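You operate a simulated robot arm through the tools that you are given. There is no shell and no other tool.

You run a simulated two-armed robot. Do the job below in one go: nothing can be reset, and whatever is moved stays where it is left.

JOB
Take the plain grey relay out of the screw press.
Fine: dark blue knob to UP, carriage out, relay into the green relay tray, then push the empty carriage back in; the dark blue relays stay. Set down upright: plain grey relay.
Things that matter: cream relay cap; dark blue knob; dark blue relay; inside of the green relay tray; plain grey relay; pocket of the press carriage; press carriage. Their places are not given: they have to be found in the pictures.

Only the result counts: the job must be done as asked and must still hold three seconds after the hand-in. Knocking over, shifting, dropping, spilling or breaking anything else fails it.

ROBOT AND FRAMES
Two 6-joint arms with fingered hands on one trunk that stands fixed in place. Base frame: the origin is at the foot of the trunk, x ahead of it, y to its left, z up; the work surface is at about z = 780. Units: mm, degrees, N and s.
The left shoulder is at [20, 157, 829], the right one opposite. With the tool pointing down near the work surface each hand reaches from about 360 to 840 mm from the base axis, measured 20 degrees to its own side. Payload 4.1 kg a hand.
Tool frame (each hand has its own): the origin (TCP) lies between the finger pads and is the grasp point; the fingertips stand 33 mm ahead of it; z points along the fingers, y is the line along which they close. The gripper opens to 112 mm; its body begins 39 mm behind the TCP. The gripper is a hand of 4 fingers: y runs from the thumb to the fingers, the wrist lies at [-16, -118, -200] in the tool frame.
Orientation is that of the tool frame in the base frame, as a unit quaternion [w, x, y, z]. With the fingers straight down and the wrist toward the robot, the tool's x, y and z point along [0, 1, 0], [1, 0, 0] and [0, 0, -1] of the base frame.

CONTROLS
- The arms move only by the tool send_rows. It takes "left_steps", "right_steps" or both (then of equal length, played together; a hand with none holds still); each is one flat list of numbers, 6 for each row, row after row: the shift along the tool's x, y, z in mm, then the turn, a rotation vector about the tool's x, y, z in degrees. In form: [x, y, z, wx, wy, wz, x, y, z, wx, wy, wz, ...]. A call has 1 to 20 rows; each row shifts and turns the commanded pose from where the row before left it, along the tool's axes as they then stand. A row lasts 0.2 s, in which the tool goes at most 50 mm and 8.6 degrees; a call with a longer step from one row to the next is refused whole. Where a pose cannot be reached the arm comes as near as it can. A force on the tool above 40 N (or 10 N above the force at the start of the call, whichever is more), or a blocked arm, ends the call early, and 0.2 s more pass. In this call time passes only in rows, and 0.2 s behind the last. The reply holds the time, the measured pose of the TCP, the force on the tool along the base axes, the opening and the grip force, in the units named above and with some noise, with the torque about the TCP (base axes, N m) and any sound that the robot's microphone picked up.
- Cameras (640 x 400 px; columns grow to the right, rows downward): "scene" is now at [57.5, 17.3, 1460.6]; the picture's right is [0.20, -0.98, 0.00], its down [-0.55, -0.12, -0.82] and it looks along [0.81, 0.17, -0.57] (base axes); focal length 374 px, centre (320, 200). "left" rides on the left gripper at [-66, -89, -130] in its tool frame; the picture's right is [-0.79, -0.29, 0.54], its down [0.55, -0.71, 0.44] and it looks along [0.26, 0.64, 0.72] (tool axes); focal length 247 px, centre (320, 200). "right" rides on the right gripper at [66, -89, -130] in its tool frame; the picture's right is [-0.79, 0.29, -0.54], its down [-0.55, -0.71, 0.44] and it looks along [-0.26, 0.64, 0.72] (tool axes); focal length 247 px, centre (320, 200).
- get_image(camera): a new picture of that camera. It takes no simulated time.
- curl_fingers(index, middle, ring, thumb_bend, thumb_turn, hand): sets how far each is bent, from 0 (flat) to 1 (curled in); at 0.3 the hand is open as for a grip, at 0.7 the pads meet at the TCP. One left out holds its place. A second passes; each finger stops where it meets its share of the squeeze, and holds until it gets a number again. It is the only way to open and close the hand. It gives what a move gives, with no picture; readings hold the bend of each and the force on the fingers (four entries, about 0 where the hand has none), thumb and palm. thumb_turn goes from beside the hand (0) to across from the fingers (1), as for a grip.
- turn_head(pan, tilt): turns the head with the scene camera to pan (to the left, within 86 degrees either way) and tilt (down, from -29 to 69), counted from straight ahead of the robot. It gives what a move gives.
- probe_pixels(camera, pixels): for up to 12 pixels [column, row] of the newest picture of that camera ("zoom" is the newest enlarged one), the place [x, y, z] in the base frame of the surface seen there, good to about 2 mm. It takes no simulated time.
- inspect(camera, box): a new picture of the part [left, top, right, bottom] of that camera's present view, enlarged. It takes no simulated time.
- close_job(): hands the job in; it is judged then, once.

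Leave the grippers open and the arms clear of the work at the hand-in unless told otherwise.

The tools are called after "Emit:" as name(argument=value, ...) on one line, values as JSON. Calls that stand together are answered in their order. send_rows: Moves the arms, as the interface text tells. Its arguments: {"type":"object","properties":{"left_steps":{"type":"array","items":{"type":"number"}},"right_steps":{"type":"array","items":{"type":"number"}}},"required":[]} The other tools are called the same way: curl_fingers (index, middle, ring, thumb_bend, thumb_turn, hand) moves the fingers one by one; turn_head (pan, tilt) turns the head that bears the scene camera; get_image (camera) takes a picture; probe_pixels (camera, pixels) gives the place of the surface under pixels of a picture; inspect (camera, box) takes an enlarged picture of a part of a camera's view; close_job () hands the job in.

At the start:

```text
t: 0.0
left_tcp_pos: [453.8, 229.9, 1168.5]
left_orientation: [0.0, 0.676, 0.737, 0.0]
left_contact_force: [0.6, -0.4, 0.2]
left_wrist_torque: [0.01, 0.02, 0.03]
left_width: 111.7
left_grip_force: 0.0
left_shape: jaw
left_bend: [0.3, 0.3, 0.3, 0.3, 0.98]
left_finger forces: [0.0, 0.0, 0.1, 0.0, 0.1, 0.0]
right_tcp_pos: [482.1, -137.5, 1181.9]
right_orientation: [0.0, 0.676, 0.737, 0.0]
right_contact_force: [-0.7, -0.8, 0.4]
right_wrist_torque: [0.0, 0.02, 0.02]
right_width: 111.5
right_grip_force: 0.0
right_shape: jaw
right_bend: [0.3, 0.3, 0.3, 0.3, 0.98]
right_finger forces: [0.1, 0.0, 0.0, 0.0, 0.1, 0.1]
head pan, tilt (commanded): [11.8, 34.5]
```

scene: 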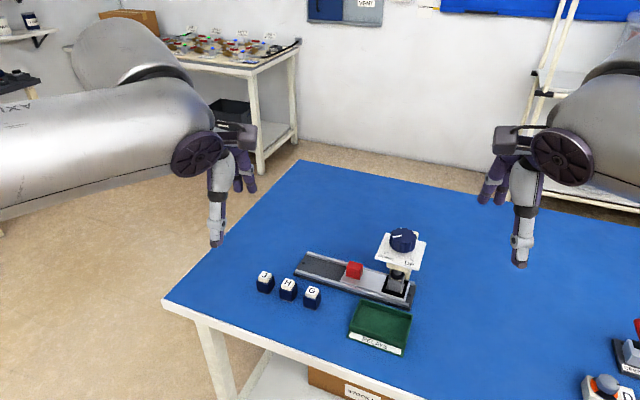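
right: 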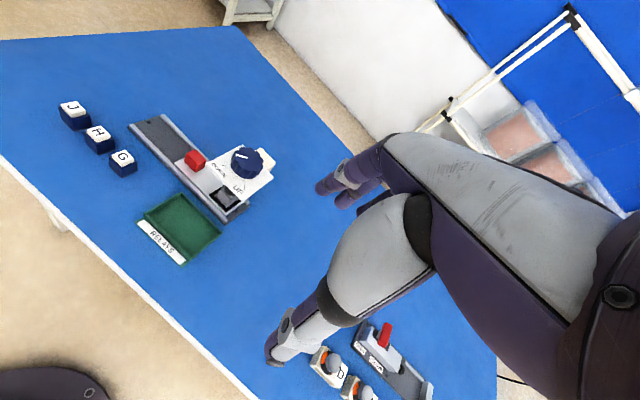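
left: 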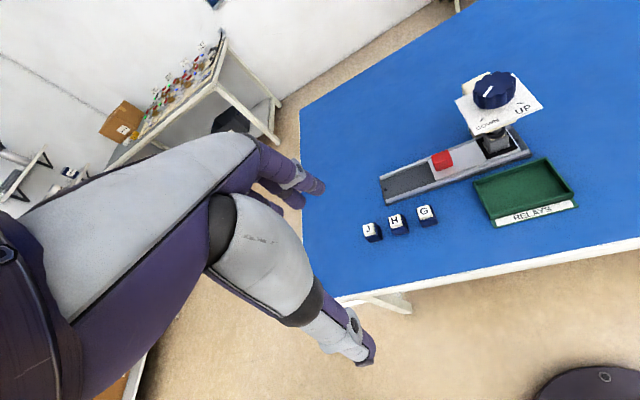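

I see the press near column 400, row 260 of the scene picture, with a dark blue knob on top, a rail with a red block, a green tray, and three dark blue relays with cream caps. I'll take enlarged pictures first.

Emit:
inspect(camera="scene", box=[240, 210, 440, 360])

Emit:
inspect(camera="left", box=[360, 50, 600, 240])

Emit:
inspect(camera="right", box=[40, 80, 300, 280])

```text
2.67 times, centred on (340, 285) of scene
```

zoom: 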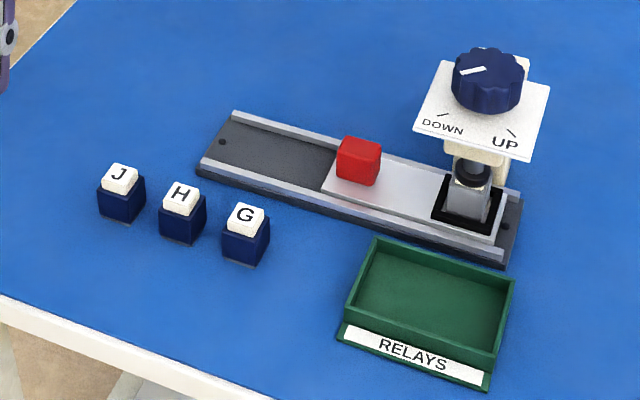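

```text
2.11 times, centred on (480, 145) of left
```

zoom: 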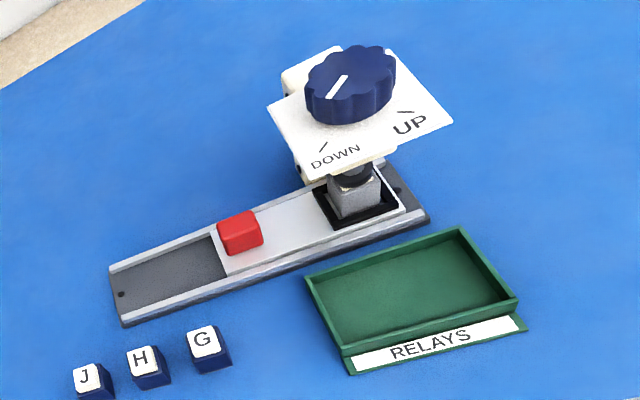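

```text
2.00 times, centred on (170, 180) of right
```

zoom: 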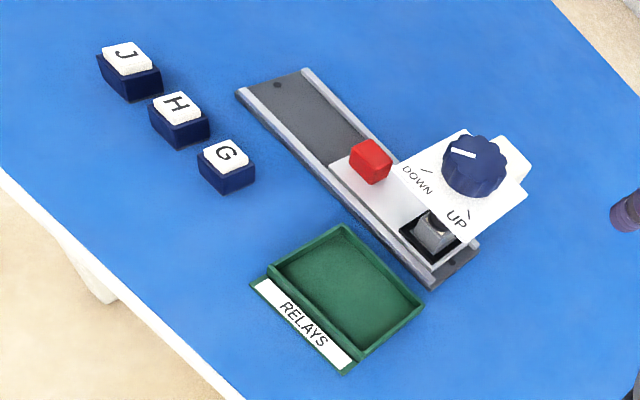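

The white pointer looks to be at DOWN. I'll zoom closer on the press head in the scene camera and probe it.

Emit:
inspect(camera="scene", box=[360, 215, 440, 305])

```text
4.44 times, centred on (400, 260) of scene
```

zoom: 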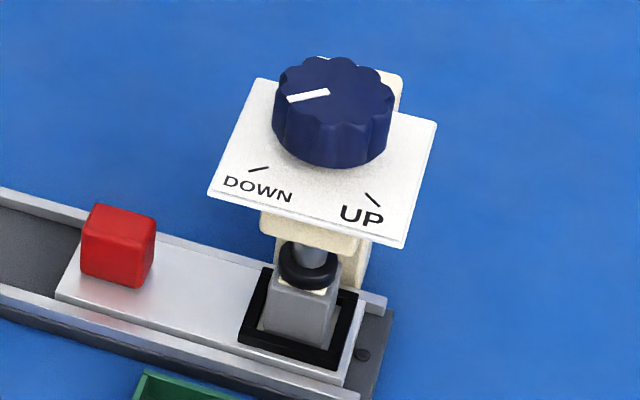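

Emit:
probe_pixels(camera="zoom", pixels=[[295, 98], [325, 93], [335, 90], [258, 168], [372, 200], [280, 75], [387, 95], [335, 130], [258, 80], [435, 122], [403, 245], [210, 195]])

Emit:
probe_pixels(camera="zoom", pixels=[[310, 268], [310, 285], [295, 310], [270, 325], [320, 340], [290, 345], [245, 330], [340, 360], [118, 225], [110, 265], [150, 330], [360, 355]])

```text
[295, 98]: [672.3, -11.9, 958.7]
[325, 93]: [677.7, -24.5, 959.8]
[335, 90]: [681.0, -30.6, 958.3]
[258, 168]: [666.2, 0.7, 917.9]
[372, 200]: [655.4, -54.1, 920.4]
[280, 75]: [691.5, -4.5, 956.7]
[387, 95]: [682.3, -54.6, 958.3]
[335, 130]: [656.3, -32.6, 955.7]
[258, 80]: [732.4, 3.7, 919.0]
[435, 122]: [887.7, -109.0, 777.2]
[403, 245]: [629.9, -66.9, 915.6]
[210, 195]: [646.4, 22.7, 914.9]
```

```text
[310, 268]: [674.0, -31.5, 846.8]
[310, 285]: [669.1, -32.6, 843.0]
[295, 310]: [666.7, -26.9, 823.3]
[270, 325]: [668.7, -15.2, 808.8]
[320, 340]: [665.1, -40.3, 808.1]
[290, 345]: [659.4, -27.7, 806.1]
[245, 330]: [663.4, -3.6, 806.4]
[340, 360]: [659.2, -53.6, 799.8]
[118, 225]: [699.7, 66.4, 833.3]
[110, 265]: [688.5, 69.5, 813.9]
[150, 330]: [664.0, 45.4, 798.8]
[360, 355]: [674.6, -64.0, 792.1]
```

The pointer is at DOWN and UP lies about 100° counter-clockwise seen from above. The knob axis is near (682, -30) with its top at z 958. Next I'll zoom in on the rail, tray and relays to measure them.

Emit:
inspect(camera="scene", box=[285, 235, 425, 322])

```text
4.57 times, centred on (355, 278) of scene
```

zoom: 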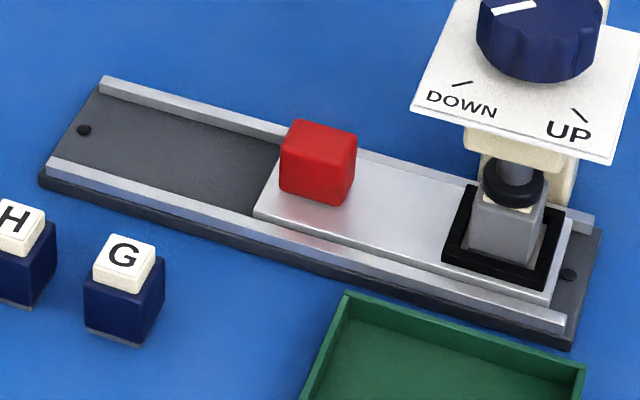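

Emit:
probe_pixels(camera="zoom", pixels=[[46, 172], [103, 80], [83, 130], [262, 210], [284, 160], [565, 320], [590, 222], [568, 275], [350, 140], [300, 130], [284, 180], [335, 195]])

Emit:
probe_pixels(camera="zoom", pixels=[[575, 343], [548, 298], [545, 285], [447, 262], [470, 190], [560, 215], [475, 255], [527, 262], [530, 205], [120, 245], [125, 270], [140, 342]])

```text
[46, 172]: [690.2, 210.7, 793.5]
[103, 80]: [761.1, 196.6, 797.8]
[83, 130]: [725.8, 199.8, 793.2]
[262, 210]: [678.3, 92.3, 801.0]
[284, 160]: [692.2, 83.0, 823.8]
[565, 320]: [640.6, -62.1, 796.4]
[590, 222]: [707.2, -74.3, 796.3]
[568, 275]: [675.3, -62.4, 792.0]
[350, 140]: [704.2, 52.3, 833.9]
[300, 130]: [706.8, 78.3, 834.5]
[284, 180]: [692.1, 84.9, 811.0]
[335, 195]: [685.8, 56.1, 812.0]
```

```text
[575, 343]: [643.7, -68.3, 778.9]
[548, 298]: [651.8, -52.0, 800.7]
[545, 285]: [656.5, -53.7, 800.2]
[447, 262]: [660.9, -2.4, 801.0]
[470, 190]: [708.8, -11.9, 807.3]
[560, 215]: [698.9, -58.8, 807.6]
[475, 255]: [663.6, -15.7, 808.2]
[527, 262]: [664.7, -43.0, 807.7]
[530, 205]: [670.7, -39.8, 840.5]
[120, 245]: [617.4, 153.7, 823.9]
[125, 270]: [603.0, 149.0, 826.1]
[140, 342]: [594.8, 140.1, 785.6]
```

The rail runs along about (0.16, 0.99), the pocket centre is near (681, -31), and the red handle is near (697, 67), top z 834. Next, the tray and the dark blue relays.

Emit:
inspect(camera="scene", box=[335, 285, 425, 360])

```text
5.33 times, centred on (380, 322) of scene
```

zoom: 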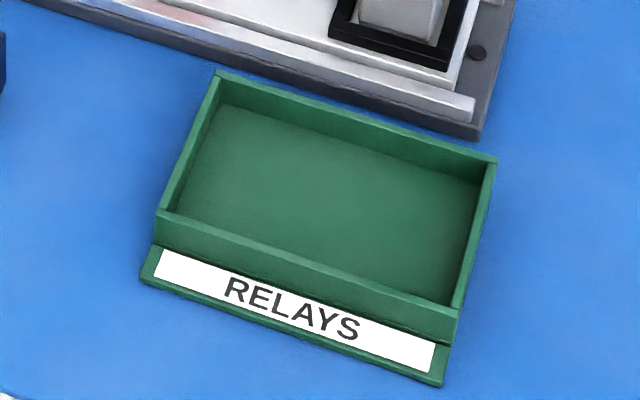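

Emit:
probe_pixels(camera="zoom", pixels=[[218, 74], [495, 163], [455, 310], [162, 213], [225, 110], [475, 185], [440, 290], [185, 205], [320, 195], [150, 280], [440, 380], [300, 270]])

Emit:
inspect(camera="scene", box=[245, 260, 335, 320])

```text
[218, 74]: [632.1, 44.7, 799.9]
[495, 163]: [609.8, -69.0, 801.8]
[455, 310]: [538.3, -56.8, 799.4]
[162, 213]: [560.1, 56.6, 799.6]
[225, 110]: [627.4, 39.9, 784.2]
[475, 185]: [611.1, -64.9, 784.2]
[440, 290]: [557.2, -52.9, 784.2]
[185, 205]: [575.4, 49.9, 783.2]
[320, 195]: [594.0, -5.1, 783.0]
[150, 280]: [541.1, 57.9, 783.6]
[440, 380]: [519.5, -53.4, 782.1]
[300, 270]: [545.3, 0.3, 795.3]
```

```text
6.67 times, centred on (290, 290) of scene
```

zoom: 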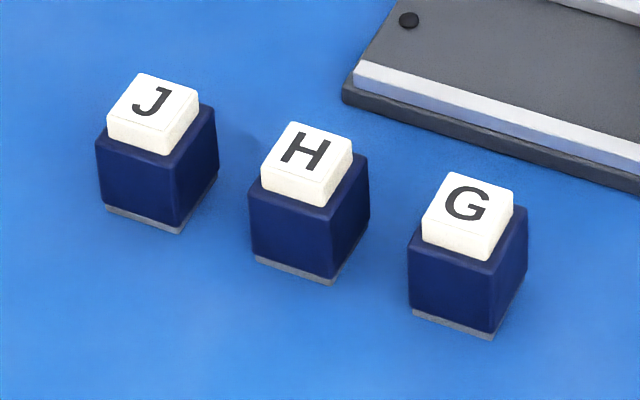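

Tray inside: floor z 783, rim z 800, centre about (586, -6). Now probing the blue relays.

Emit:
probe_pixels(camera="zoom", pixels=[[468, 200], [480, 250], [412, 235], [490, 262], [525, 210], [490, 335], [310, 150], [255, 190], [365, 155], [160, 100], [100, 145], [213, 108]])

Emit:
turn_head(pan=2, tilt=45)

```text
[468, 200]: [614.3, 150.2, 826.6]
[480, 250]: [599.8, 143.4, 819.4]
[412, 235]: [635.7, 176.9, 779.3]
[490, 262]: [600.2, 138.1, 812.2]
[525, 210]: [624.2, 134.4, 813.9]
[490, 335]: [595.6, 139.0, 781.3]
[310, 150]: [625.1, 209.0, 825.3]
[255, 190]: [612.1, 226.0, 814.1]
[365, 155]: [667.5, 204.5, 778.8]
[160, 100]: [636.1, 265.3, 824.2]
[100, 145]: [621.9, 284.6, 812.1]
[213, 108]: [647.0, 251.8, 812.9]
```

```text
t: 0.7
left_tcp_pos: [453.7, 229.8, 1169.1]
left_orientation: [0.0, 0.677, 0.736, 0.0]
left_contact_force: [-1.2, -0.4, -0.7]
left_wrist_torque: [0.01, -0.01, -0.01]
left_width: 111.4
left_grip_force: 0.1
left_shape: jaw
left_bend: [0.3, 0.3, 0.3, 0.3, 0.98]
left_finger forces: [0.0, 0.0, 0.0, 0.0, 0.1, 0.1]
right_tcp_pos: [481.0, -138.9, 1181.5]
right_orientation: [0.001, 0.676, 0.737, 0.0]
right_contact_force: [-0.5, 0.8, -1.2]
right_wrist_torque: [-0.04, 0.02, -0.02]
right_width: 111.6
right_grip_force: 0.0
right_shape: jaw
right_bend: [0.3, 0.3, 0.3, 0.3, 0.98]
right_finger forces: [0.0, 0.0, 0.0, 0.0, 0.0, 0.0]
head pan, tilt (commanded): [2.0, 45.0]
```

Blue relays: G near (613,150), H near (625,209), J near (636,265), about 33 tall plus a cap. I turned the head, so I'll take fresh pictures to see the press from the new gaze and check the column behind the knob.

Emit:
get_image(camera="scene")

Emit:
inspect(camera="left", box=[440, 60, 560, 170])

```text
taken
```

scene: 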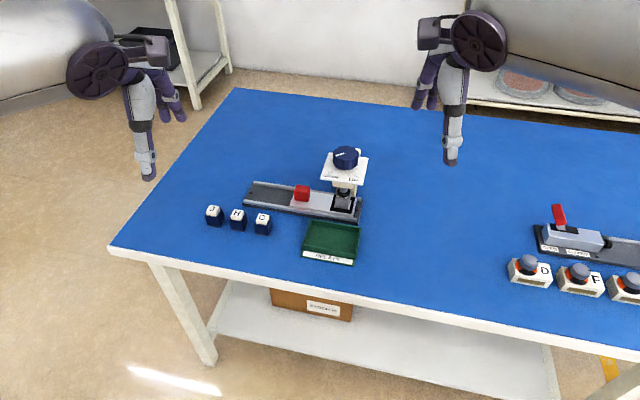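

```text
3.64 times, centred on (500, 115) of left
```

zoom: 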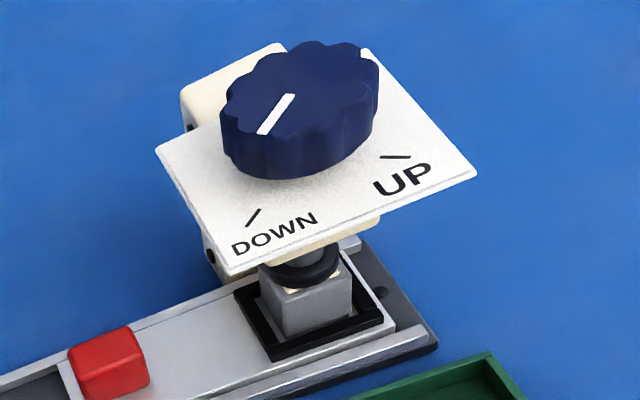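

From the left camera I'll probe the knob outline, pointer ends and the ticks for a second estimate.

Emit:
probe_pixels(camera="zoom", pixels=[[262, 130], [292, 97], [225, 115], [372, 80], [300, 45], [290, 130], [253, 217], [396, 156], [165, 150], [470, 172], [230, 272], [195, 85]])

Emit:
inspect(camera="right", box=[195, 130, 295, 230])

```text
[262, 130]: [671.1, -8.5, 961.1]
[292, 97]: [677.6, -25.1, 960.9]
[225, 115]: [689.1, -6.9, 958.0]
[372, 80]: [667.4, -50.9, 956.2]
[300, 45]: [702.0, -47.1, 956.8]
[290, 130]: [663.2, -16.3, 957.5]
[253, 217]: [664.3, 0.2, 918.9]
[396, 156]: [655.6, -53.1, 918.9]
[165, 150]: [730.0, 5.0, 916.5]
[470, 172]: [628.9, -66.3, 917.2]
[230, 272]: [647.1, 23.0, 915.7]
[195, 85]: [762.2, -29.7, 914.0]
```

```text
4.00 times, centred on (245, 180) of right
```

zoom: 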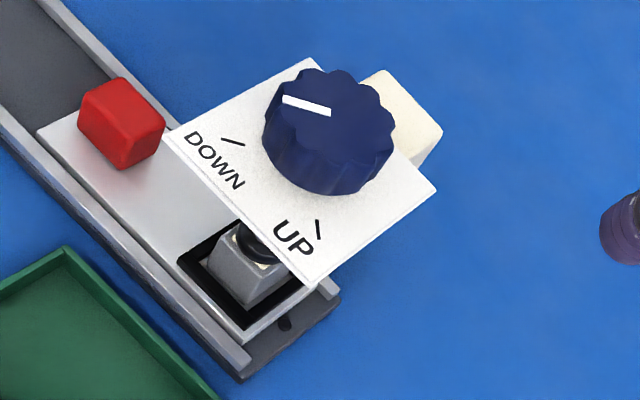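

Both estimates agree: the knob axis is about (681, -30.5), the top is at 958, the plate at 918, and the pointer has to turn about 105° counter-clockwise. I'll use the right hand: move it to 1060 above the knob, then pre-turn the wrist 45° clockwise so the turn stays within reach.

Emit:
send_rows(right_steps=[12.84, 29.7, 17.4, 0, 0, 0, 12.84, 29.7, 17.4, 0, 0, 0, 12.84, 29.7, 17.4, 0, 0, 0, 12.84, 29.7, 17.4, 0, 0, 0, 12.84, 29.7, 17.4, 0, 0, 0, 12.84, 29.7, 17.4, 0, 0, 0, 12.84, 29.7, 17.4, 0, 0, 0, 0, 0, 0, 0, 0, 7.5, 0, 0, 0, 0, 0, 7.5, 0, 0, 0, 0, 0, 7.5, 0, 0, 0, 0, 0, 7.5, 0, 0, 0, 0, 0, 7.5, 0, 0, 0, 0, 0, 7.5])

```text
t: 3.5
left_tcp_pos: [454.4, 229.6, 1169.2]
left_orientation: [0.0, 0.677, 0.736, 0.0]
left_contact_force: [-0.3, -0.6, 0.3]
left_wrist_torque: [0.02, 0.02, -0.05]
left_width: 111.4
left_grip_force: 0.1
left_shape: jaw
left_bend: [0.3, 0.3, 0.3, 0.3, 0.98]
left_finger forces: [0.0, 0.0, 0.0, 0.0, 0.0, 0.0]
right_tcp_pos: [677.4, -32.1, 1057.8]
right_orientation: [-0.001, 0.907, 0.42, 0.001]
right_contact_force: [-1.0, -0.5, 0.4]
right_wrist_torque: [0.06, -0.03, 0.0]
right_width: 111.7
right_grip_force: 0.1
right_shape: jaw
right_bend: [0.3, 0.3, 0.3, 0.3, 0.98]
right_finger forces: [0.0, 0.0, 0.0, 0.0, 0.0, 0.0]
right hand out of reach, approached as far as the arm can: row 13
head pan, tilt (commanded): [2.0, 45.0]
```

The last row was just out of reach, so φ = -40° is near the limit at this height. I'll look from the scene and right cameras before going down.

Emit:
get_image(camera="right")

Emit:
inspect(camera="scene", box=[220, 60, 460, 260])

```text
taken
```

right: 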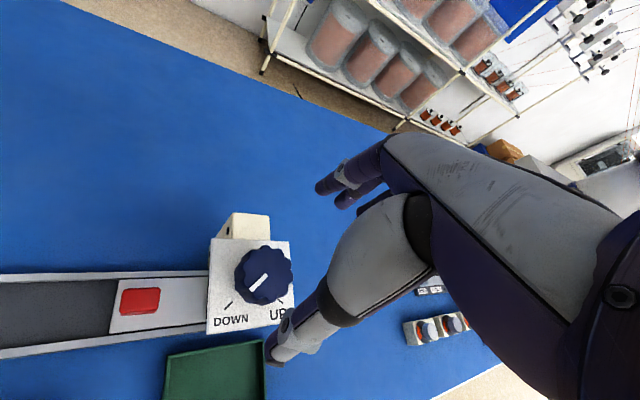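

```text
2.00 times, centred on (340, 160) of scene
```

zoom: 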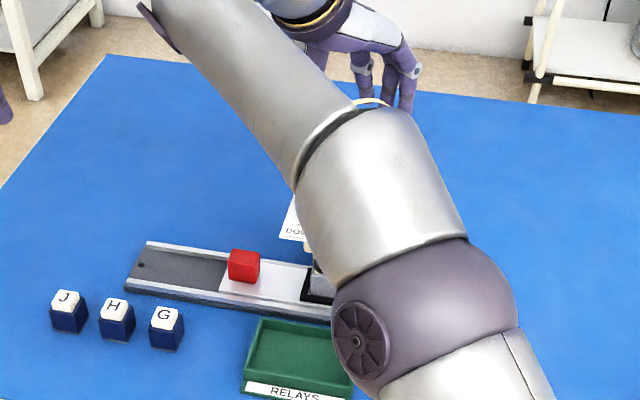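

The right arm's elbow hangs in front of the press in this view. I'll probe its height and the fingertips.

Emit:
probe_pixels(camera="zoom", pixels=[[360, 340], [400, 180], [410, 300], [260, 90], [370, 390], [345, 280]])

Emit:
probe_pixels(camera="right", pixels=[[275, 350], [330, 185], [345, 200], [265, 275], [262, 285], [228, 305], [278, 298]])

```text
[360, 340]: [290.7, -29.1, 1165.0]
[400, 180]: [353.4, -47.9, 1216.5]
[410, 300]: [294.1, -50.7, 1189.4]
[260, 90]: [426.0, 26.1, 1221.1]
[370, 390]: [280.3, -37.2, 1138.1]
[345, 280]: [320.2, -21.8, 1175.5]
```

```text
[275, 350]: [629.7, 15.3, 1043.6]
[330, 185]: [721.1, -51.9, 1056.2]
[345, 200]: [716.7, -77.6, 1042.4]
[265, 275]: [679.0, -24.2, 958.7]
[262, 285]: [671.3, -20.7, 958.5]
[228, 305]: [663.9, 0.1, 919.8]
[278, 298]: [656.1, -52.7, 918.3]
```

The elbow is high (z about 1165) and well clear. I'll turn back 7.5° counter-clockwise to get inside reach and descend to about z 1000, still above the knob, then check the pose.

Emit:
send_rows(right_steps=[0, 0, 0, 0, 0, -7.5, 0, 0, 20, 0, 0, 0, 0, 0, 20, 0, 0, 0, 0, 0, 15, 0, 0, 0])

Emit:
get_image(camera="left")

Emit:
get_image(camera="right")

```text
t: 4.5
left_tcp_pos: [454.8, 229.3, 1169.1]
left_orientation: [-0.001, 0.677, 0.736, 0.0]
left_contact_force: [0.1, 1.2, -0.3]
left_wrist_torque: [0.0, -0.04, -0.02]
left_width: 111.4
left_grip_force: 0.1
left_shape: jaw
left_bend: [0.3, 0.3, 0.3, 0.3, 0.98]
left_finger forces: [0.0, 0.0, 0.0, 0.1, 0.0, 0.1]
right_tcp_pos: [678.5, -32.0, 1002.5]
right_orientation: [0.0, 0.877, 0.48, 0.0]
right_contact_force: [1.0, -0.3, 0.4]
right_wrist_torque: [-0.03, 0.01, 0.03]
right_width: 111.6
right_grip_force: 0.1
right_shape: jaw
right_bend: [0.3, 0.3, 0.3, 0.3, 0.98]
right_finger forces: [0.0, 0.0, 0.1, 0.1, 0.1, 0.0]
head pan, tilt (commanded): [2.0, 45.0]
```

```text
taken
```

left: 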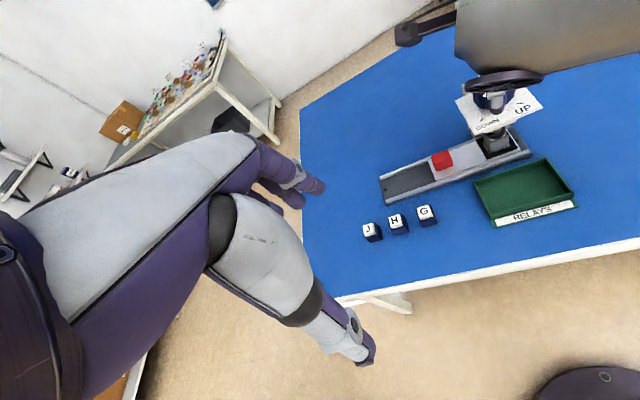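

```text
taken
```

right: 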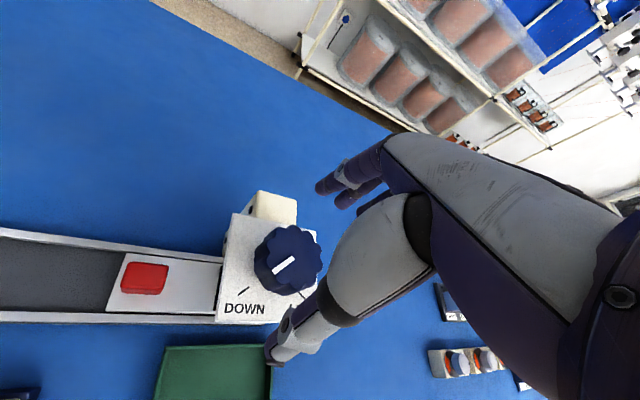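

The hand is centred within 3 mm. I'll correct that and descend to TCP z about 957, so the fingertips are about 5 mm above the plate.

Emit:
send_rows(right_steps=[2.6, 1.3, 0, 0, 0, 0, 0, 0, 15, 0, 0, 0, 0, 0, 15, 0, 0, 0, 0, 0, 10, 0, 0, 0, 0, 0, 5, 0, 0, 0])

Emit:
inspect(camera="left", box=[440, 60, 560, 170])

Emit:
get_image(camera="right")

```text
t: 5.7
left_tcp_pos: [454.1, 230.6, 1168.8]
left_orientation: [0.0, 0.677, 0.736, 0.0]
left_contact_force: [0.3, -0.3, -0.2]
left_wrist_torque: [-0.02, -0.02, 0.01]
left_width: 111.6
left_grip_force: 0.1
left_shape: jaw
left_bend: [0.3, 0.3, 0.3, 0.3, 0.98]
left_finger forces: [0.0, 0.0, 0.0, 0.0, 0.0, 0.0]
right_tcp_pos: [681.5, -31.0, 959.4]
right_orientation: [-0.001, 0.877, 0.481, 0.0]
right_contact_force: [-0.4, -1.1, -0.8]
right_wrist_torque: [0.0, -0.02, 0.0]
right_width: 111.7
right_grip_force: 0.1
right_shape: jaw
right_bend: [0.3, 0.3, 0.3, 0.3, 0.98]
right_finger forces: [0.0, 0.1, 0.1, 0.0, 0.0, 0.1]
head pan, tilt (commanded): [2.0, 45.0]
```

```text
3.64 times, centred on (500, 115) of left
```

zoom: 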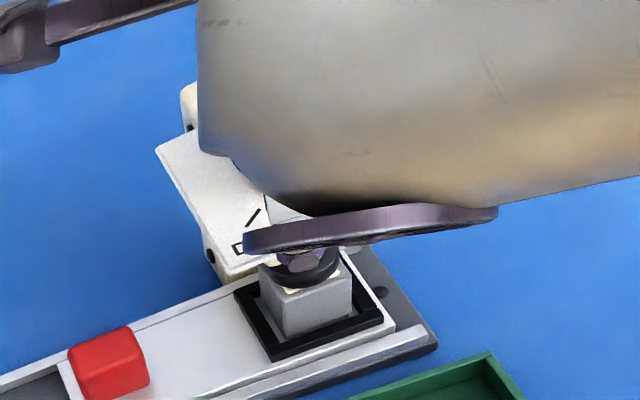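

```text
taken
```

right: 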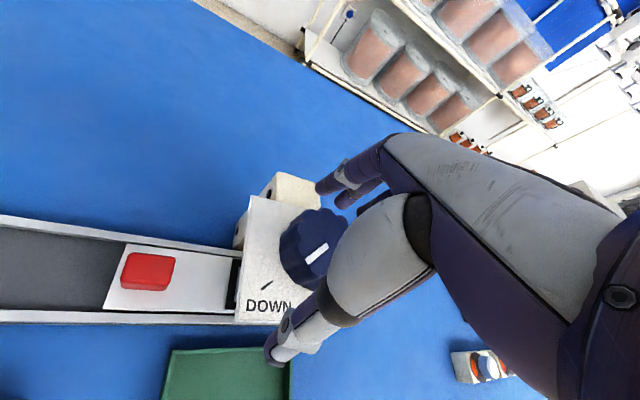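

TCP is at (681.5, -31, 959), centred on the knob, with the knob between thumb and fingers. I'll close partway first to see how contact builds.

Emit:
curl_fingers(hand="right", index=0.48, middle=0.48, ring=0.48, thumb_bend=0.48)

Emit:
get_image(camera="right")

```text
t: 6.7
left_tcp_pos: [455.5, 229.7, 1168.2]
left_orientation: [0.0, 0.677, 0.736, 0.001]
left_contact_force: [-0.4, 0.1, -0.7]
left_wrist_torque: [0.0, 0.01, -0.01]
left_width: 111.4
left_grip_force: 0.0
left_shape: jaw
left_bend: [0.3, 0.3, 0.3, 0.3, 0.98]
left_finger forces: [0.1, 0.0, 0.0, 0.0, 0.0, 0.0]
right_tcp_pos: [680.9, -29.2, 958.7]
right_orientation: [0.0, 0.877, 0.48, 0.0]
right_contact_force: [-0.4, -0.4, 0.4]
right_wrist_torque: [-0.01, 0.0, -0.03]
right_width: 63.9
right_grip_force: 0.1
right_shape: fingers
right_bend: [0.48, 0.48, 0.48, 0.48, 0.98]
right_finger forces: [0.0, 0.0, 0.0, 0.0, 0.0, 0.1]
head pan, tilt (commanded): [2.0, 45.0]
```

```text
taken
```

right: 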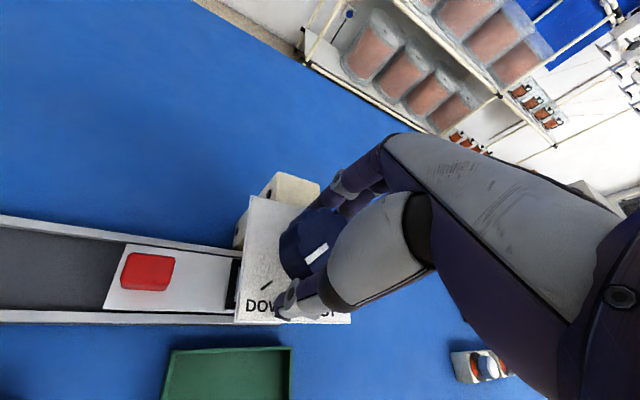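

Width is 63.9 with no contact yet. I'll now close all the way to grip the knob.

Emit:
curl_fingers(hand="right", index=0.7, middle=0.7, ring=0.7, thumb_bend=0.7)

Emit:
get_image(camera="right")

```text
t: 7.7
left_tcp_pos: [454.9, 229.3, 1169.8]
left_orientation: [0.0, 0.677, 0.736, 0.0]
left_contact_force: [0.4, -0.3, -0.7]
left_wrist_torque: [0.01, 0.02, 0.01]
left_width: 111.6
left_grip_force: 0.1
left_shape: jaw
left_bend: [0.3, 0.3, 0.3, 0.3, 0.98]
left_finger forces: [0.0, 0.1, 0.1, 0.1, 0.0, 0.0]
right_tcp_pos: [680.6, -30.5, 955.8]
right_orientation: [0.001, 0.878, 0.479, 0.0]
right_contact_force: [-1.7, -5.1, -1.6]
right_wrist_torque: [-0.26, -0.1, 0.03]
right_width: 49.7
right_grip_force: 20.0
right_shape: fingers
right_bend: [0.53, 0.58, 0.67, 0.56, 0.97]
right_finger forces: [9.7, 7.7, 2.6, 0.0, 19.2, 0.0]
head pan, tilt (commanded): [2.0, 45.0]
```

```text
taken
```

right: 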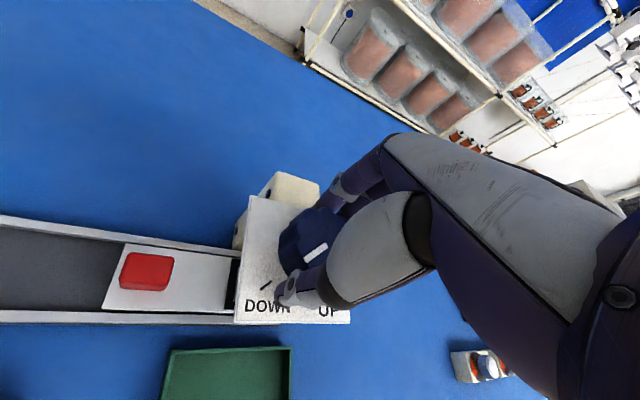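

The grip holds at 20 N, width 50. I'll turn counter-clockwise (negative about tool z) by 24° first and check the pointer.

Emit:
send_rows(right_steps=[0, 0, 0, 0, 0, -6, 0, 0, 0, 0, 0, -6, 0, 0, 0, 0, 0, -6, 0, 0, 0, 0, 0, -6])

Emit:
get_image(camera="right")

```text
t: 8.7
left_tcp_pos: [454.4, 229.0, 1169.0]
left_orientation: [0.0, 0.678, 0.735, 0.0]
left_contact_force: [-0.5, -0.3, 0.8]
left_wrist_torque: [0.0, -0.01, -0.01]
left_width: 111.2
left_grip_force: 0.0
left_shape: jaw
left_bend: [0.3, 0.3, 0.3, 0.3, 0.98]
left_finger forces: [0.0, 0.1, 0.0, 0.0, 0.1, 0.1]
right_tcp_pos: [682.0, -31.4, 959.0]
right_orientation: [-0.001, 0.758, 0.652, 0.0]
right_contact_force: [4.2, -9.2, -1.0]
right_wrist_torque: [-0.24, -0.18, -0.07]
right_width: 49.7
right_grip_force: 19.7
right_shape: fingers
right_bend: [0.52, 0.58, 0.67, 0.57, 0.96]
right_finger forces: [9.9, 9.1, 3.5, 0.0, 17.1, 0.0]
head pan, tilt (commanded): [2.0, 45.0]
```

```text
taken
```

right: 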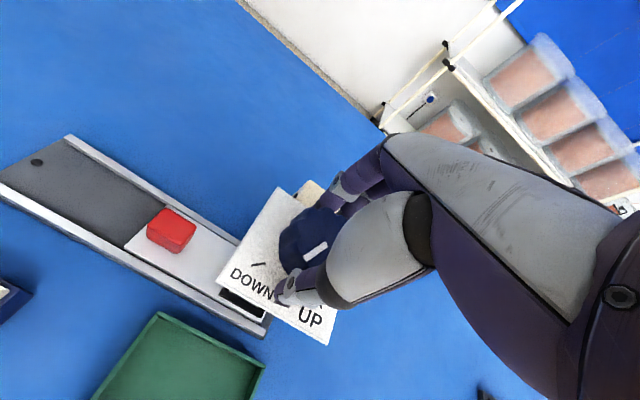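

The pointer keeps its place in the hand view, so the knob turned with the hand (24° so far, no alarm). Continuing with 36° more.

Emit:
send_rows(right_steps=[0, 0, 0, 0, 0, -6, 0, 0, 0, 0, 0, -6, 0, 0, 0, 0, 0, -6, 0, 0, 0, 0, 0, -6, 0, 0, 0, 0, 0, -6, 0, 0, 0, 0, 0, -6])

Emit:
get_image(camera="right")

```text
t: 10.1
left_tcp_pos: [455.2, 228.4, 1168.4]
left_orientation: [0.0, 0.677, 0.736, 0.0]
left_contact_force: [-0.2, 0.3, 0.6]
left_wrist_torque: [0.0, -0.02, 0.0]
left_width: 111.3
left_grip_force: 0.0
left_shape: jaw
left_bend: [0.3, 0.3, 0.3, 0.3, 0.98]
left_finger forces: [0.0, 0.0, 0.0, 0.0, 0.0, 0.0]
right_tcp_pos: [682.3, -31.2, 957.5]
right_orientation: [0.001, 0.519, 0.855, 0.001]
right_contact_force: [14.0, -7.7, 2.3]
right_wrist_torque: [-0.17, -0.38, -0.06]
right_width: 49.5
right_grip_force: 21.4
right_shape: fingers
right_bend: [0.52, 0.58, 0.67, 0.58, 0.97]
right_finger forces: [10.1, 10.2, 6.1, 0.0, 15.7, 0.0]
head pan, tilt (commanded): [2.0, 45.0]
```

```text
taken
```

right: 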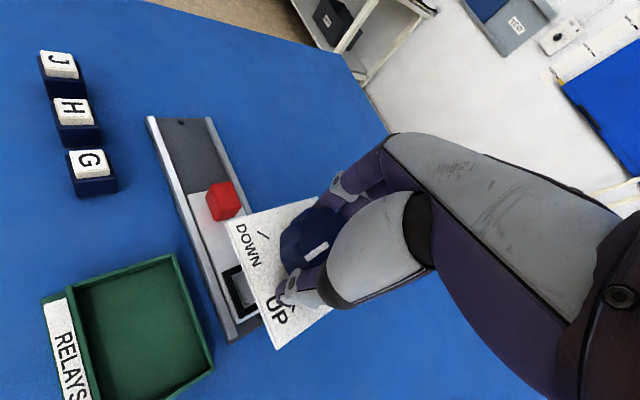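

Turned 60° so far, and a side force of about 16 N has built up because the axis sits about 1.5 mm off the TCP. I'll shift a little to relieve it and turn another 36°.

Emit:
send_rows(right_steps=[-1.3, 0.9, 0, 0, 0, 0, 0, 0.2, 0, 0, 0, -6, 0, 0.2, 0, 0, 0, -6, 0, 0.2, 0, 0, 0, -6, 0, 0.2, 0, 0, 0, -6, 0, 0.2, 0, 0, 0, -6, 0, 0.2, 0, 0, 0, -6])

Emit:
get_image(camera="right")

Emit:
get_image(camera="left")

```text
t: 11.7
left_tcp_pos: [454.4, 231.2, 1168.8]
left_orientation: [0.001, 0.677, 0.736, 0.001]
left_contact_force: [0.1, -0.1, -0.5]
left_wrist_torque: [0.0, -0.01, 0.03]
left_width: 111.5
left_grip_force: 0.1
left_shape: jaw
left_bend: [0.3, 0.3, 0.3, 0.3, 0.98]
left_finger forces: [0.0, 0.0, 0.2, 0.1, 0.0, 0.1]
right_tcp_pos: [682.8, -30.0, 958.2]
right_orientation: [0.001, 0.229, 0.973, 0.001]
right_contact_force: [9.1, -1.2, 3.0]
right_wrist_torque: [-0.01, -0.16, -0.08]
right_width: 49.1
right_grip_force: 21.0
right_shape: fingers
right_bend: [0.52, 0.58, 0.68, 0.58, 0.96]
right_finger forces: [9.5, 9.4, 4.4, 0.0, 18.2, 0.0]
head pan, tilt (commanded): [2.0, 45.0]
```

```text
taken
```

right: 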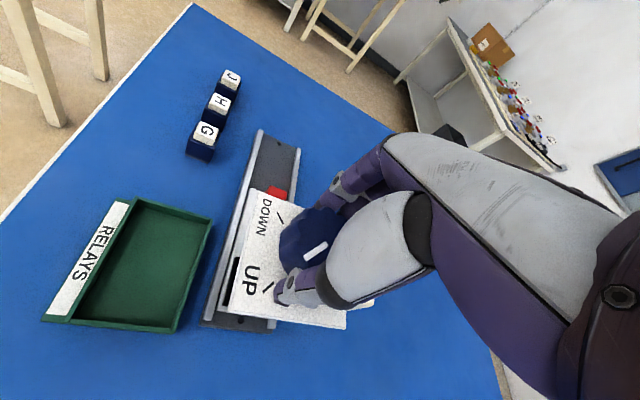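

```text
taken
```

left: 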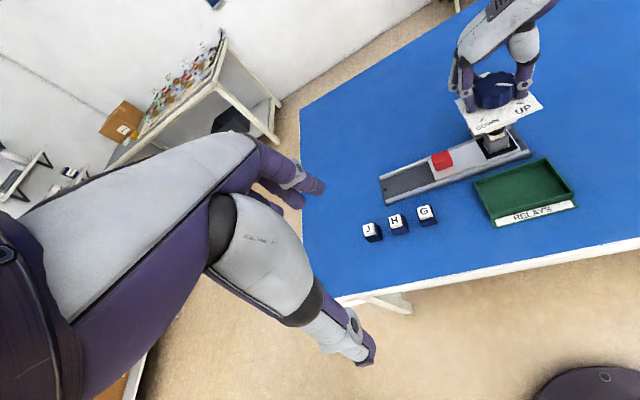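

96° turned so far. I'll probe the pointer ends (about 305,257 and 327,243) and the ticks in the right view.

Emit:
inspect(camera="right", box=[220, 180, 360, 340])

Emit:
probe_pixels(camera="right", pixels=[[307, 256], [326, 244], [268, 287], [280, 217]])

Emit:
inspect(camera="left", box=[440, 60, 560, 170])

```text
2.50 times, centred on (290, 260) of right
```

zoom: 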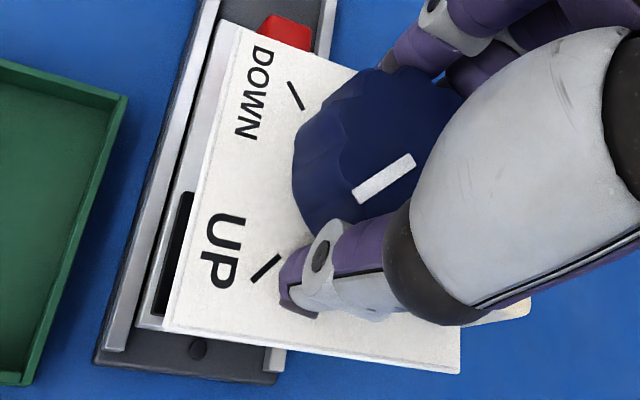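

```text
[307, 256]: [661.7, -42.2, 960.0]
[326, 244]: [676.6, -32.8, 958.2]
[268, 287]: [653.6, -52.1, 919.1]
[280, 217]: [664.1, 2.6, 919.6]
```

```text
3.64 times, centred on (500, 115) of left
```

zoom: 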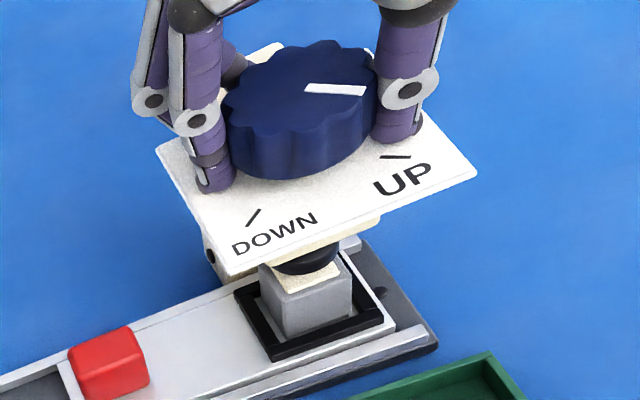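

The pointer is at about 212° and the UP tick at about 220°, so I need about 8° more. The plunger has also risen, as the cream cap now shows. Turning 8° more.

Emit:
send_rows(right_steps=[0.4, 0.4, 0, 0, 0, -4, 0.4, 0.3, 0, 0, 0, -4])

Emit:
inspect(camera="right", box=[220, 180, 360, 340])

```text
t: 12.3
left_tcp_pos: [455.0, 230.5, 1169.8]
left_orientation: [0.001, 0.677, 0.736, -0.001]
left_contact_force: [0.8, -0.6, 1.0]
left_wrist_torque: [-0.01, 0.02, 0.03]
left_width: 111.7
left_grip_force: 0.1
left_shape: jaw
left_bend: [0.3, 0.3, 0.3, 0.3, 0.98]
left_finger forces: [0.1, 0.0, 0.0, 0.1, 0.1, 0.1]
right_tcp_pos: [680.3, -33.4, 957.1]
right_orientation: [0.012, 0.187, 0.982, 0.005]
right_contact_force: [18.7, 7.0, -5.8]
right_wrist_torque: [0.05, -0.38, -0.04]
right_width: 48.7
right_grip_force: 24.4
right_shape: fingers
right_bend: [0.5, 0.56, 0.65, 0.59, 0.97]
right_finger forces: [12.2, 12.8, 9.8, 0.0, 14.0, 0.0]
right hand out of reach, approached as far as the arm can: row 2
head pan, tilt (commanded): [2.0, 45.0]
stopped in row 2 (right hand): the force on the tool passed its limit at 50 N (the readings are from after the stop); the commanded pose is now the measured one
```

```text
2.50 times, centred on (290, 260) of right
```

zoom: 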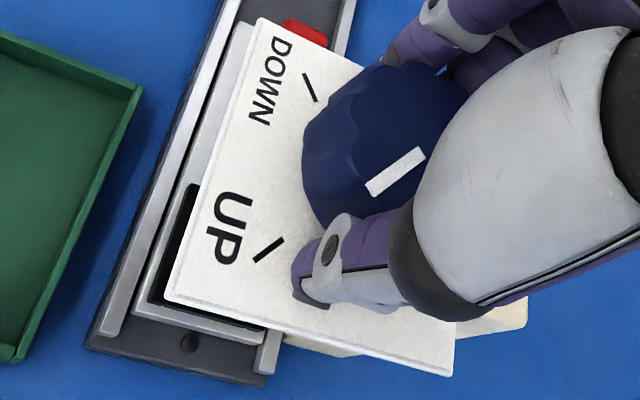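

The arm hit its reach limit in the last row and the force spiked to 50 N. Before anything else I'll probe whether the press shifted and where the pointer is.

Emit:
probe_pixels(camera="zoom", pixels=[[372, 190], [420, 155], [268, 250], [309, 88], [258, 22], [168, 297], [455, 373], [190, 342]])

Emit:
inspect(camera="left", box=[440, 60, 560, 170])

```text
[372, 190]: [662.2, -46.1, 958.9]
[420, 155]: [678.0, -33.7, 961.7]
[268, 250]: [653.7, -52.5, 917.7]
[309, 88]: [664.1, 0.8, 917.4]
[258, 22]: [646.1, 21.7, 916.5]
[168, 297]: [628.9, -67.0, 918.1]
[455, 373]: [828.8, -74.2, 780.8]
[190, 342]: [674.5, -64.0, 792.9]
```

```text
3.64 times, centred on (500, 115) of left
```

zoom: 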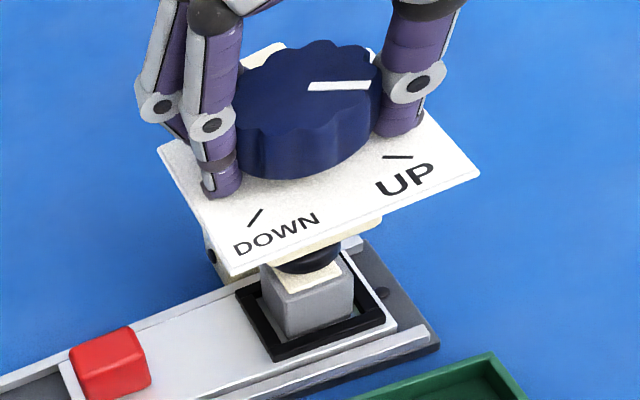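

The plate corners read the same as before to within 1 mm, and the pointer is at about 218–220°, next to the UP tick. I'll release the knob and lift off to check properly.

Emit:
curl_fingers(hand="right", index=0.3, middle=0.3, ring=0.3, thumb_bend=0.3)

Emit:
inspect(camera="left", box=[440, 60, 560, 170])

Emit:
inspect(camera="right", box=[220, 180, 360, 340])

```text
t: 13.3
left_tcp_pos: [455.0, 229.7, 1169.8]
left_orientation: [0.0, 0.677, 0.736, 0.0]
left_contact_force: [-0.7, -0.5, -0.4]
left_wrist_torque: [-0.03, -0.01, 0.01]
left_width: 111.5
left_grip_force: 0.0
left_shape: jaw
left_bend: [0.3, 0.3, 0.3, 0.3, 0.98]
left_finger forces: [0.1, 0.0, 0.1, 0.0, 0.0, 0.0]
right_tcp_pos: [677.8, -32.9, 957.3]
right_orientation: [0.01, 0.186, 0.982, 0.004]
right_contact_force: [0.5, 0.1, 0.3]
right_wrist_torque: [0.01, 0.02, 0.05]
right_width: 112.3
right_grip_force: 0.1
right_shape: fingers
right_bend: [0.3, 0.3, 0.3, 0.3, 0.98]
right_finger forces: [0.0, 0.0, 0.1, 0.0, 0.0, 0.1]
head pan, tilt (commanded): [2.0, 45.0]
```

```text
3.64 times, centred on (500, 115) of left
```

zoom: 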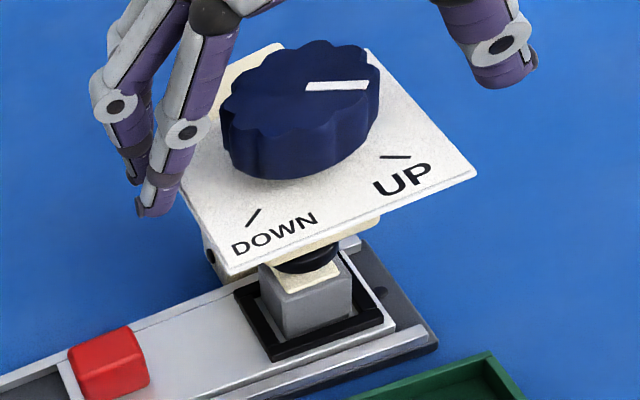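

```text
2.50 times, centred on (290, 260) of right
```

zoom: 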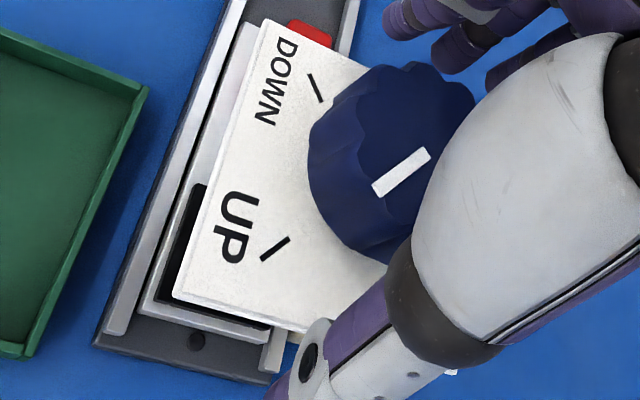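

The left view shows the press exactly where it was at the start. Now I'll measure the pointer against the tick in the right zoom.

Emit:
probe_pixels(camera="zoom", pixels=[[379, 190], [425, 153], [264, 258], [287, 240], [309, 77], [321, 100], [315, 150], [450, 75], [385, 258], [400, 65]])

```text
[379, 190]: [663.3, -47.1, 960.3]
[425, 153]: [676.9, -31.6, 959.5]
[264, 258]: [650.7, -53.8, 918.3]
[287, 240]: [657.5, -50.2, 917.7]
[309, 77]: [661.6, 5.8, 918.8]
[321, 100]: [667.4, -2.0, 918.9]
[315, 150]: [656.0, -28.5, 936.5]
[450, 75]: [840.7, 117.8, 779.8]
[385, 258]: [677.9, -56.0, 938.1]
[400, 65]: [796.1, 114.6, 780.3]
```

The pointer is parallel to the UP tick in both views, so the knob is at UP. I'll turn the open hand back a little and lift straight off, then check the plunger.

Emit:
send_rows(right_steps=[0, 0, 0, 0, 0, 6, 0, 0, 0, 0, 0, 6, 0, 0, -20, 0, 0, 0, 0, 0, -25, 0, 0, 0, 0, 0, -30, 0, 0, 0, 0, 0, -30, 0, 0, 0])

```text
t: 14.7
left_tcp_pos: [454.9, 231.2, 1168.8]
left_orientation: [-0.001, 0.677, 0.736, 0.0]
left_contact_force: [0.1, -0.3, 0.4]
left_wrist_torque: [-0.02, 0.01, 0.0]
left_width: 111.5
left_grip_force: 0.2
left_shape: jaw
left_bend: [0.3, 0.3, 0.3, 0.3, 0.98]
left_finger forces: [0.0, 0.0, 0.0, 0.1, 0.1, 0.1]
right_tcp_pos: [670.9, -35.5, 1057.1]
right_orientation: [0.008, 0.288, 0.958, 0.005]
right_contact_force: [0.4, 0.0, -0.7]
right_wrist_torque: [-0.01, 0.0, -0.01]
right_width: 112.5
right_grip_force: 0.1
right_shape: fingers
right_bend: [0.3, 0.3, 0.3, 0.3, 0.98]
right_finger forces: [0.0, 0.0, 0.0, 0.0, 0.0, 0.0]
right hand out of reach, approached as far as the arm can: row 6
head pan, tilt (commanded): [2.0, 45.0]
```

Clear of the knob. I'll retract the right arm back and to the right so it doesn't block the views, turning the wrist back to its neutral angle.

Emit:
send_rows(right_steps=[8.45, -30.3, -11.9, 0, 0, 0, 8.45, -30.3, -11.9, 0, 0, 0, 8.45, -30.3, -11.9, 0, 0, 0, 8.45, -30.3, -11.9, 0, 0, 0, 8.45, -30.3, -11.9, 0, 0, 0, 8.45, -30.3, -11.9, 0, 0, 0, 8.45, -30.3, -11.9, 0, 0, 0, 8.45, -30.3, -11.9, 0, 0, 0, 0, 0, 0, 0, 0, 7.4, 0, 0, 0, 0, 0, 7.4, 0, 0, 0, 0, 0, 7.4, 0, 0, 0, 0, 0, 7.4, 0, 0, 0, 0, 0, 7.4, 0, 0, 0, 0, 0, 7.4, 0, 0, 0, 0, 0, 7.4])

Emit:
get_image(camera="scene")

Emit:
inspect(camera="scene", box=[230, 140, 380, 280])

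```text
t: 17.9
left_tcp_pos: [454.4, 230.1, 1168.5]
left_orientation: [0.0, 0.677, 0.736, 0.0]
left_contact_force: [0.5, 0.4, 0.0]
left_wrist_torque: [-0.02, 0.02, 0.02]
left_width: 111.5
left_grip_force: 0.0
left_shape: jaw
left_bend: [0.3, 0.3, 0.3, 0.3, 0.98]
left_finger forces: [0.0, 0.0, 0.0, 0.0, 0.1, 0.1]
right_tcp_pos: [477.3, -201.2, 1150.1]
right_orientation: [0.006, 0.678, 0.735, 0.008]
right_contact_force: [-0.7, 0.1, 0.3]
right_wrist_torque: [0.02, 0.01, 0.04]
right_width: 112.4
right_grip_force: 0.1
right_shape: fingers
right_bend: [0.3, 0.3, 0.3, 0.3, 0.98]
right_finger forces: [0.0, 0.0, 0.0, 0.0, 0.1, 0.0]
head pan, tilt (commanded): [2.0, 45.0]
```

```text
taken
```

scene: 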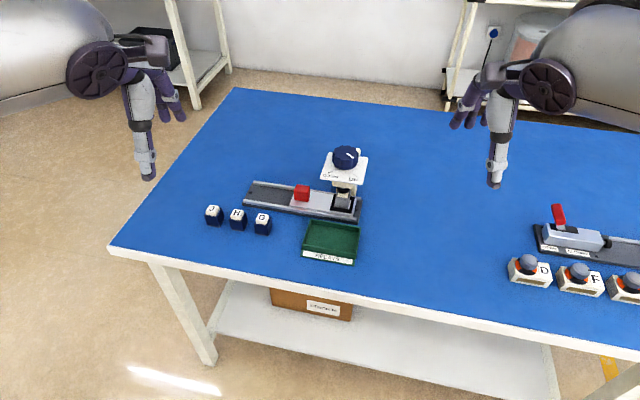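

```text
2.86 times, centred on (305, 210) of scene
```

zoom: 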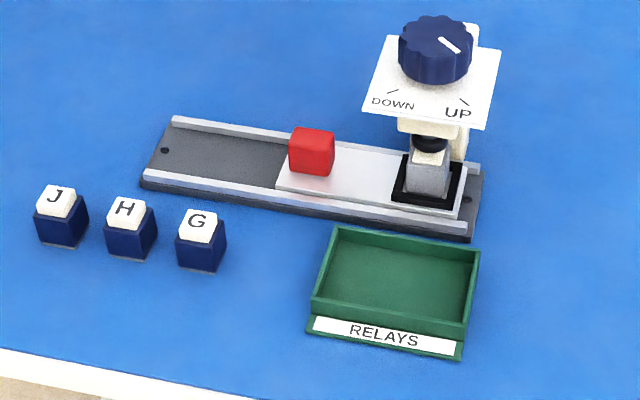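

The knob's white pointer is parallel with the UP tick in the scene view too. I'll look closely at the plunger gap and the relay in the pocket.

Emit:
inspect(camera="scene", box=[315, 140, 375, 225])

Emit:
probe_pixels(camera="zoom", pixels=[[320, 260]])

```text
4.71 times, centred on (345, 182) of scene
```

zoom: 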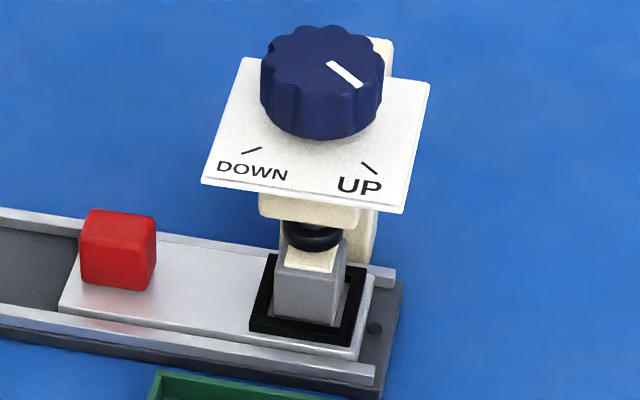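

```text
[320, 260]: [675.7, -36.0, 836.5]
```

Emit:
probe_pixels(camera="zoom", pixels=[[313, 242], [312, 252], [312, 262], [312, 269], [305, 285], [300, 318], [282, 272], [335, 275], [346, 230], [240, 60], [255, 330], [350, 350]])

Emit:
inspect(camera="left", box=[460, 120, 540, 170])

```text
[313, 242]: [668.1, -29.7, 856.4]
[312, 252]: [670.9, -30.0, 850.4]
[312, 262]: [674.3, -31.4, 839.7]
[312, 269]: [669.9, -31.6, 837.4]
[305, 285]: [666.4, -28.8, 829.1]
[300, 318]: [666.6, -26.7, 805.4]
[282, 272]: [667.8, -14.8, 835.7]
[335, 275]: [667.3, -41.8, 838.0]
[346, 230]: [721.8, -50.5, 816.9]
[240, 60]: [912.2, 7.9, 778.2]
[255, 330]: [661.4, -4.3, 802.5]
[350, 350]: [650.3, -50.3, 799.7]
```

```text
8.00 times, centred on (500, 145) of left
```

zoom: 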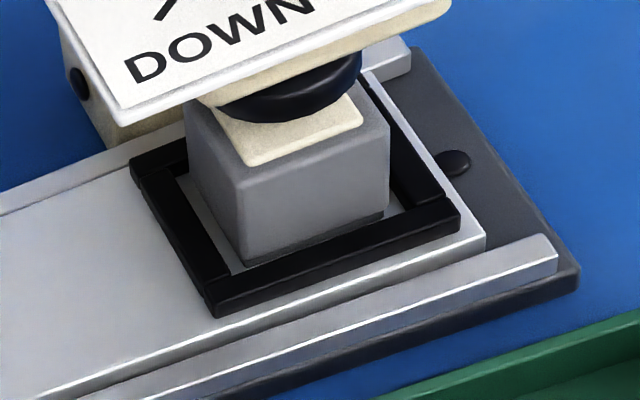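

The plunger is clear of the relay: its bottom reads about 850+, the body top 836 and the cap about 842. The relay body is about 27 mm wide, centred near (680,-31). Next I'll measure the red handle precisely.

Emit:
inspect(camera="scene", box=[280, 170, 330, 220])

Emit:
probe_pixels(camera="zoom", pixels=[[300, 200]])

```text
8.00 times, centred on (305, 195) of scene
```

zoom: 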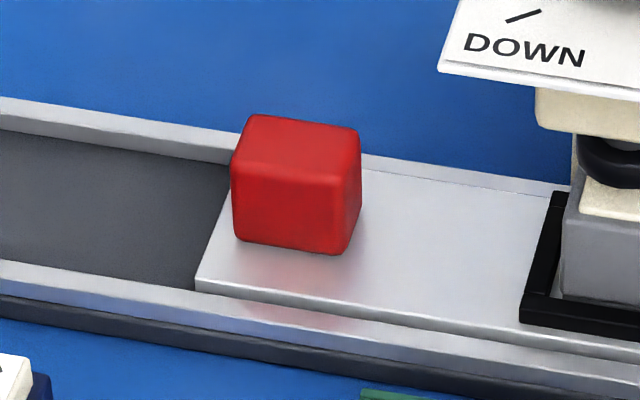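

```text
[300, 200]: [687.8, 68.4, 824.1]
```

Emit:
probe_pixels(camera="zoom", pixels=[[238, 165], [340, 180], [252, 118], [352, 133], [240, 235], [335, 250], [355, 235], [300, 140], [200, 290], [300, 210], [15, 105], [5, 290]])

Emit:
get_image(camera="left")

```text
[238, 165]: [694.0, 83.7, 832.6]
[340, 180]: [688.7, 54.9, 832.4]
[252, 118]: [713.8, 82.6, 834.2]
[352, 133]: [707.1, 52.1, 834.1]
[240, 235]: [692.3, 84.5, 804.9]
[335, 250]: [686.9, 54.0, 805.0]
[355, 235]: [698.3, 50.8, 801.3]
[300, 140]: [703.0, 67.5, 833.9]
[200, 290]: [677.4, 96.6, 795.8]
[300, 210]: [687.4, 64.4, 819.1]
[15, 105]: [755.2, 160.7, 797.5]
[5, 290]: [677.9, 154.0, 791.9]
```

```text
taken
```

left: 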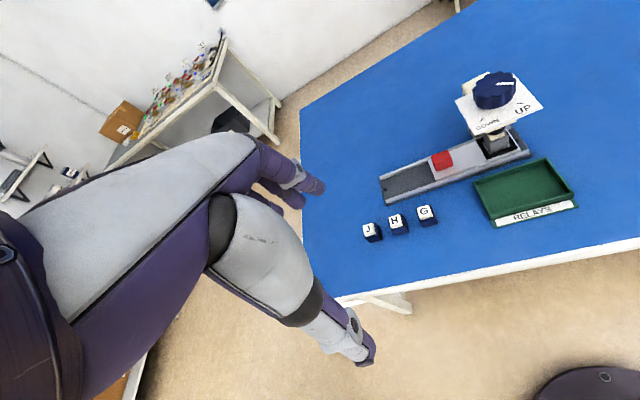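

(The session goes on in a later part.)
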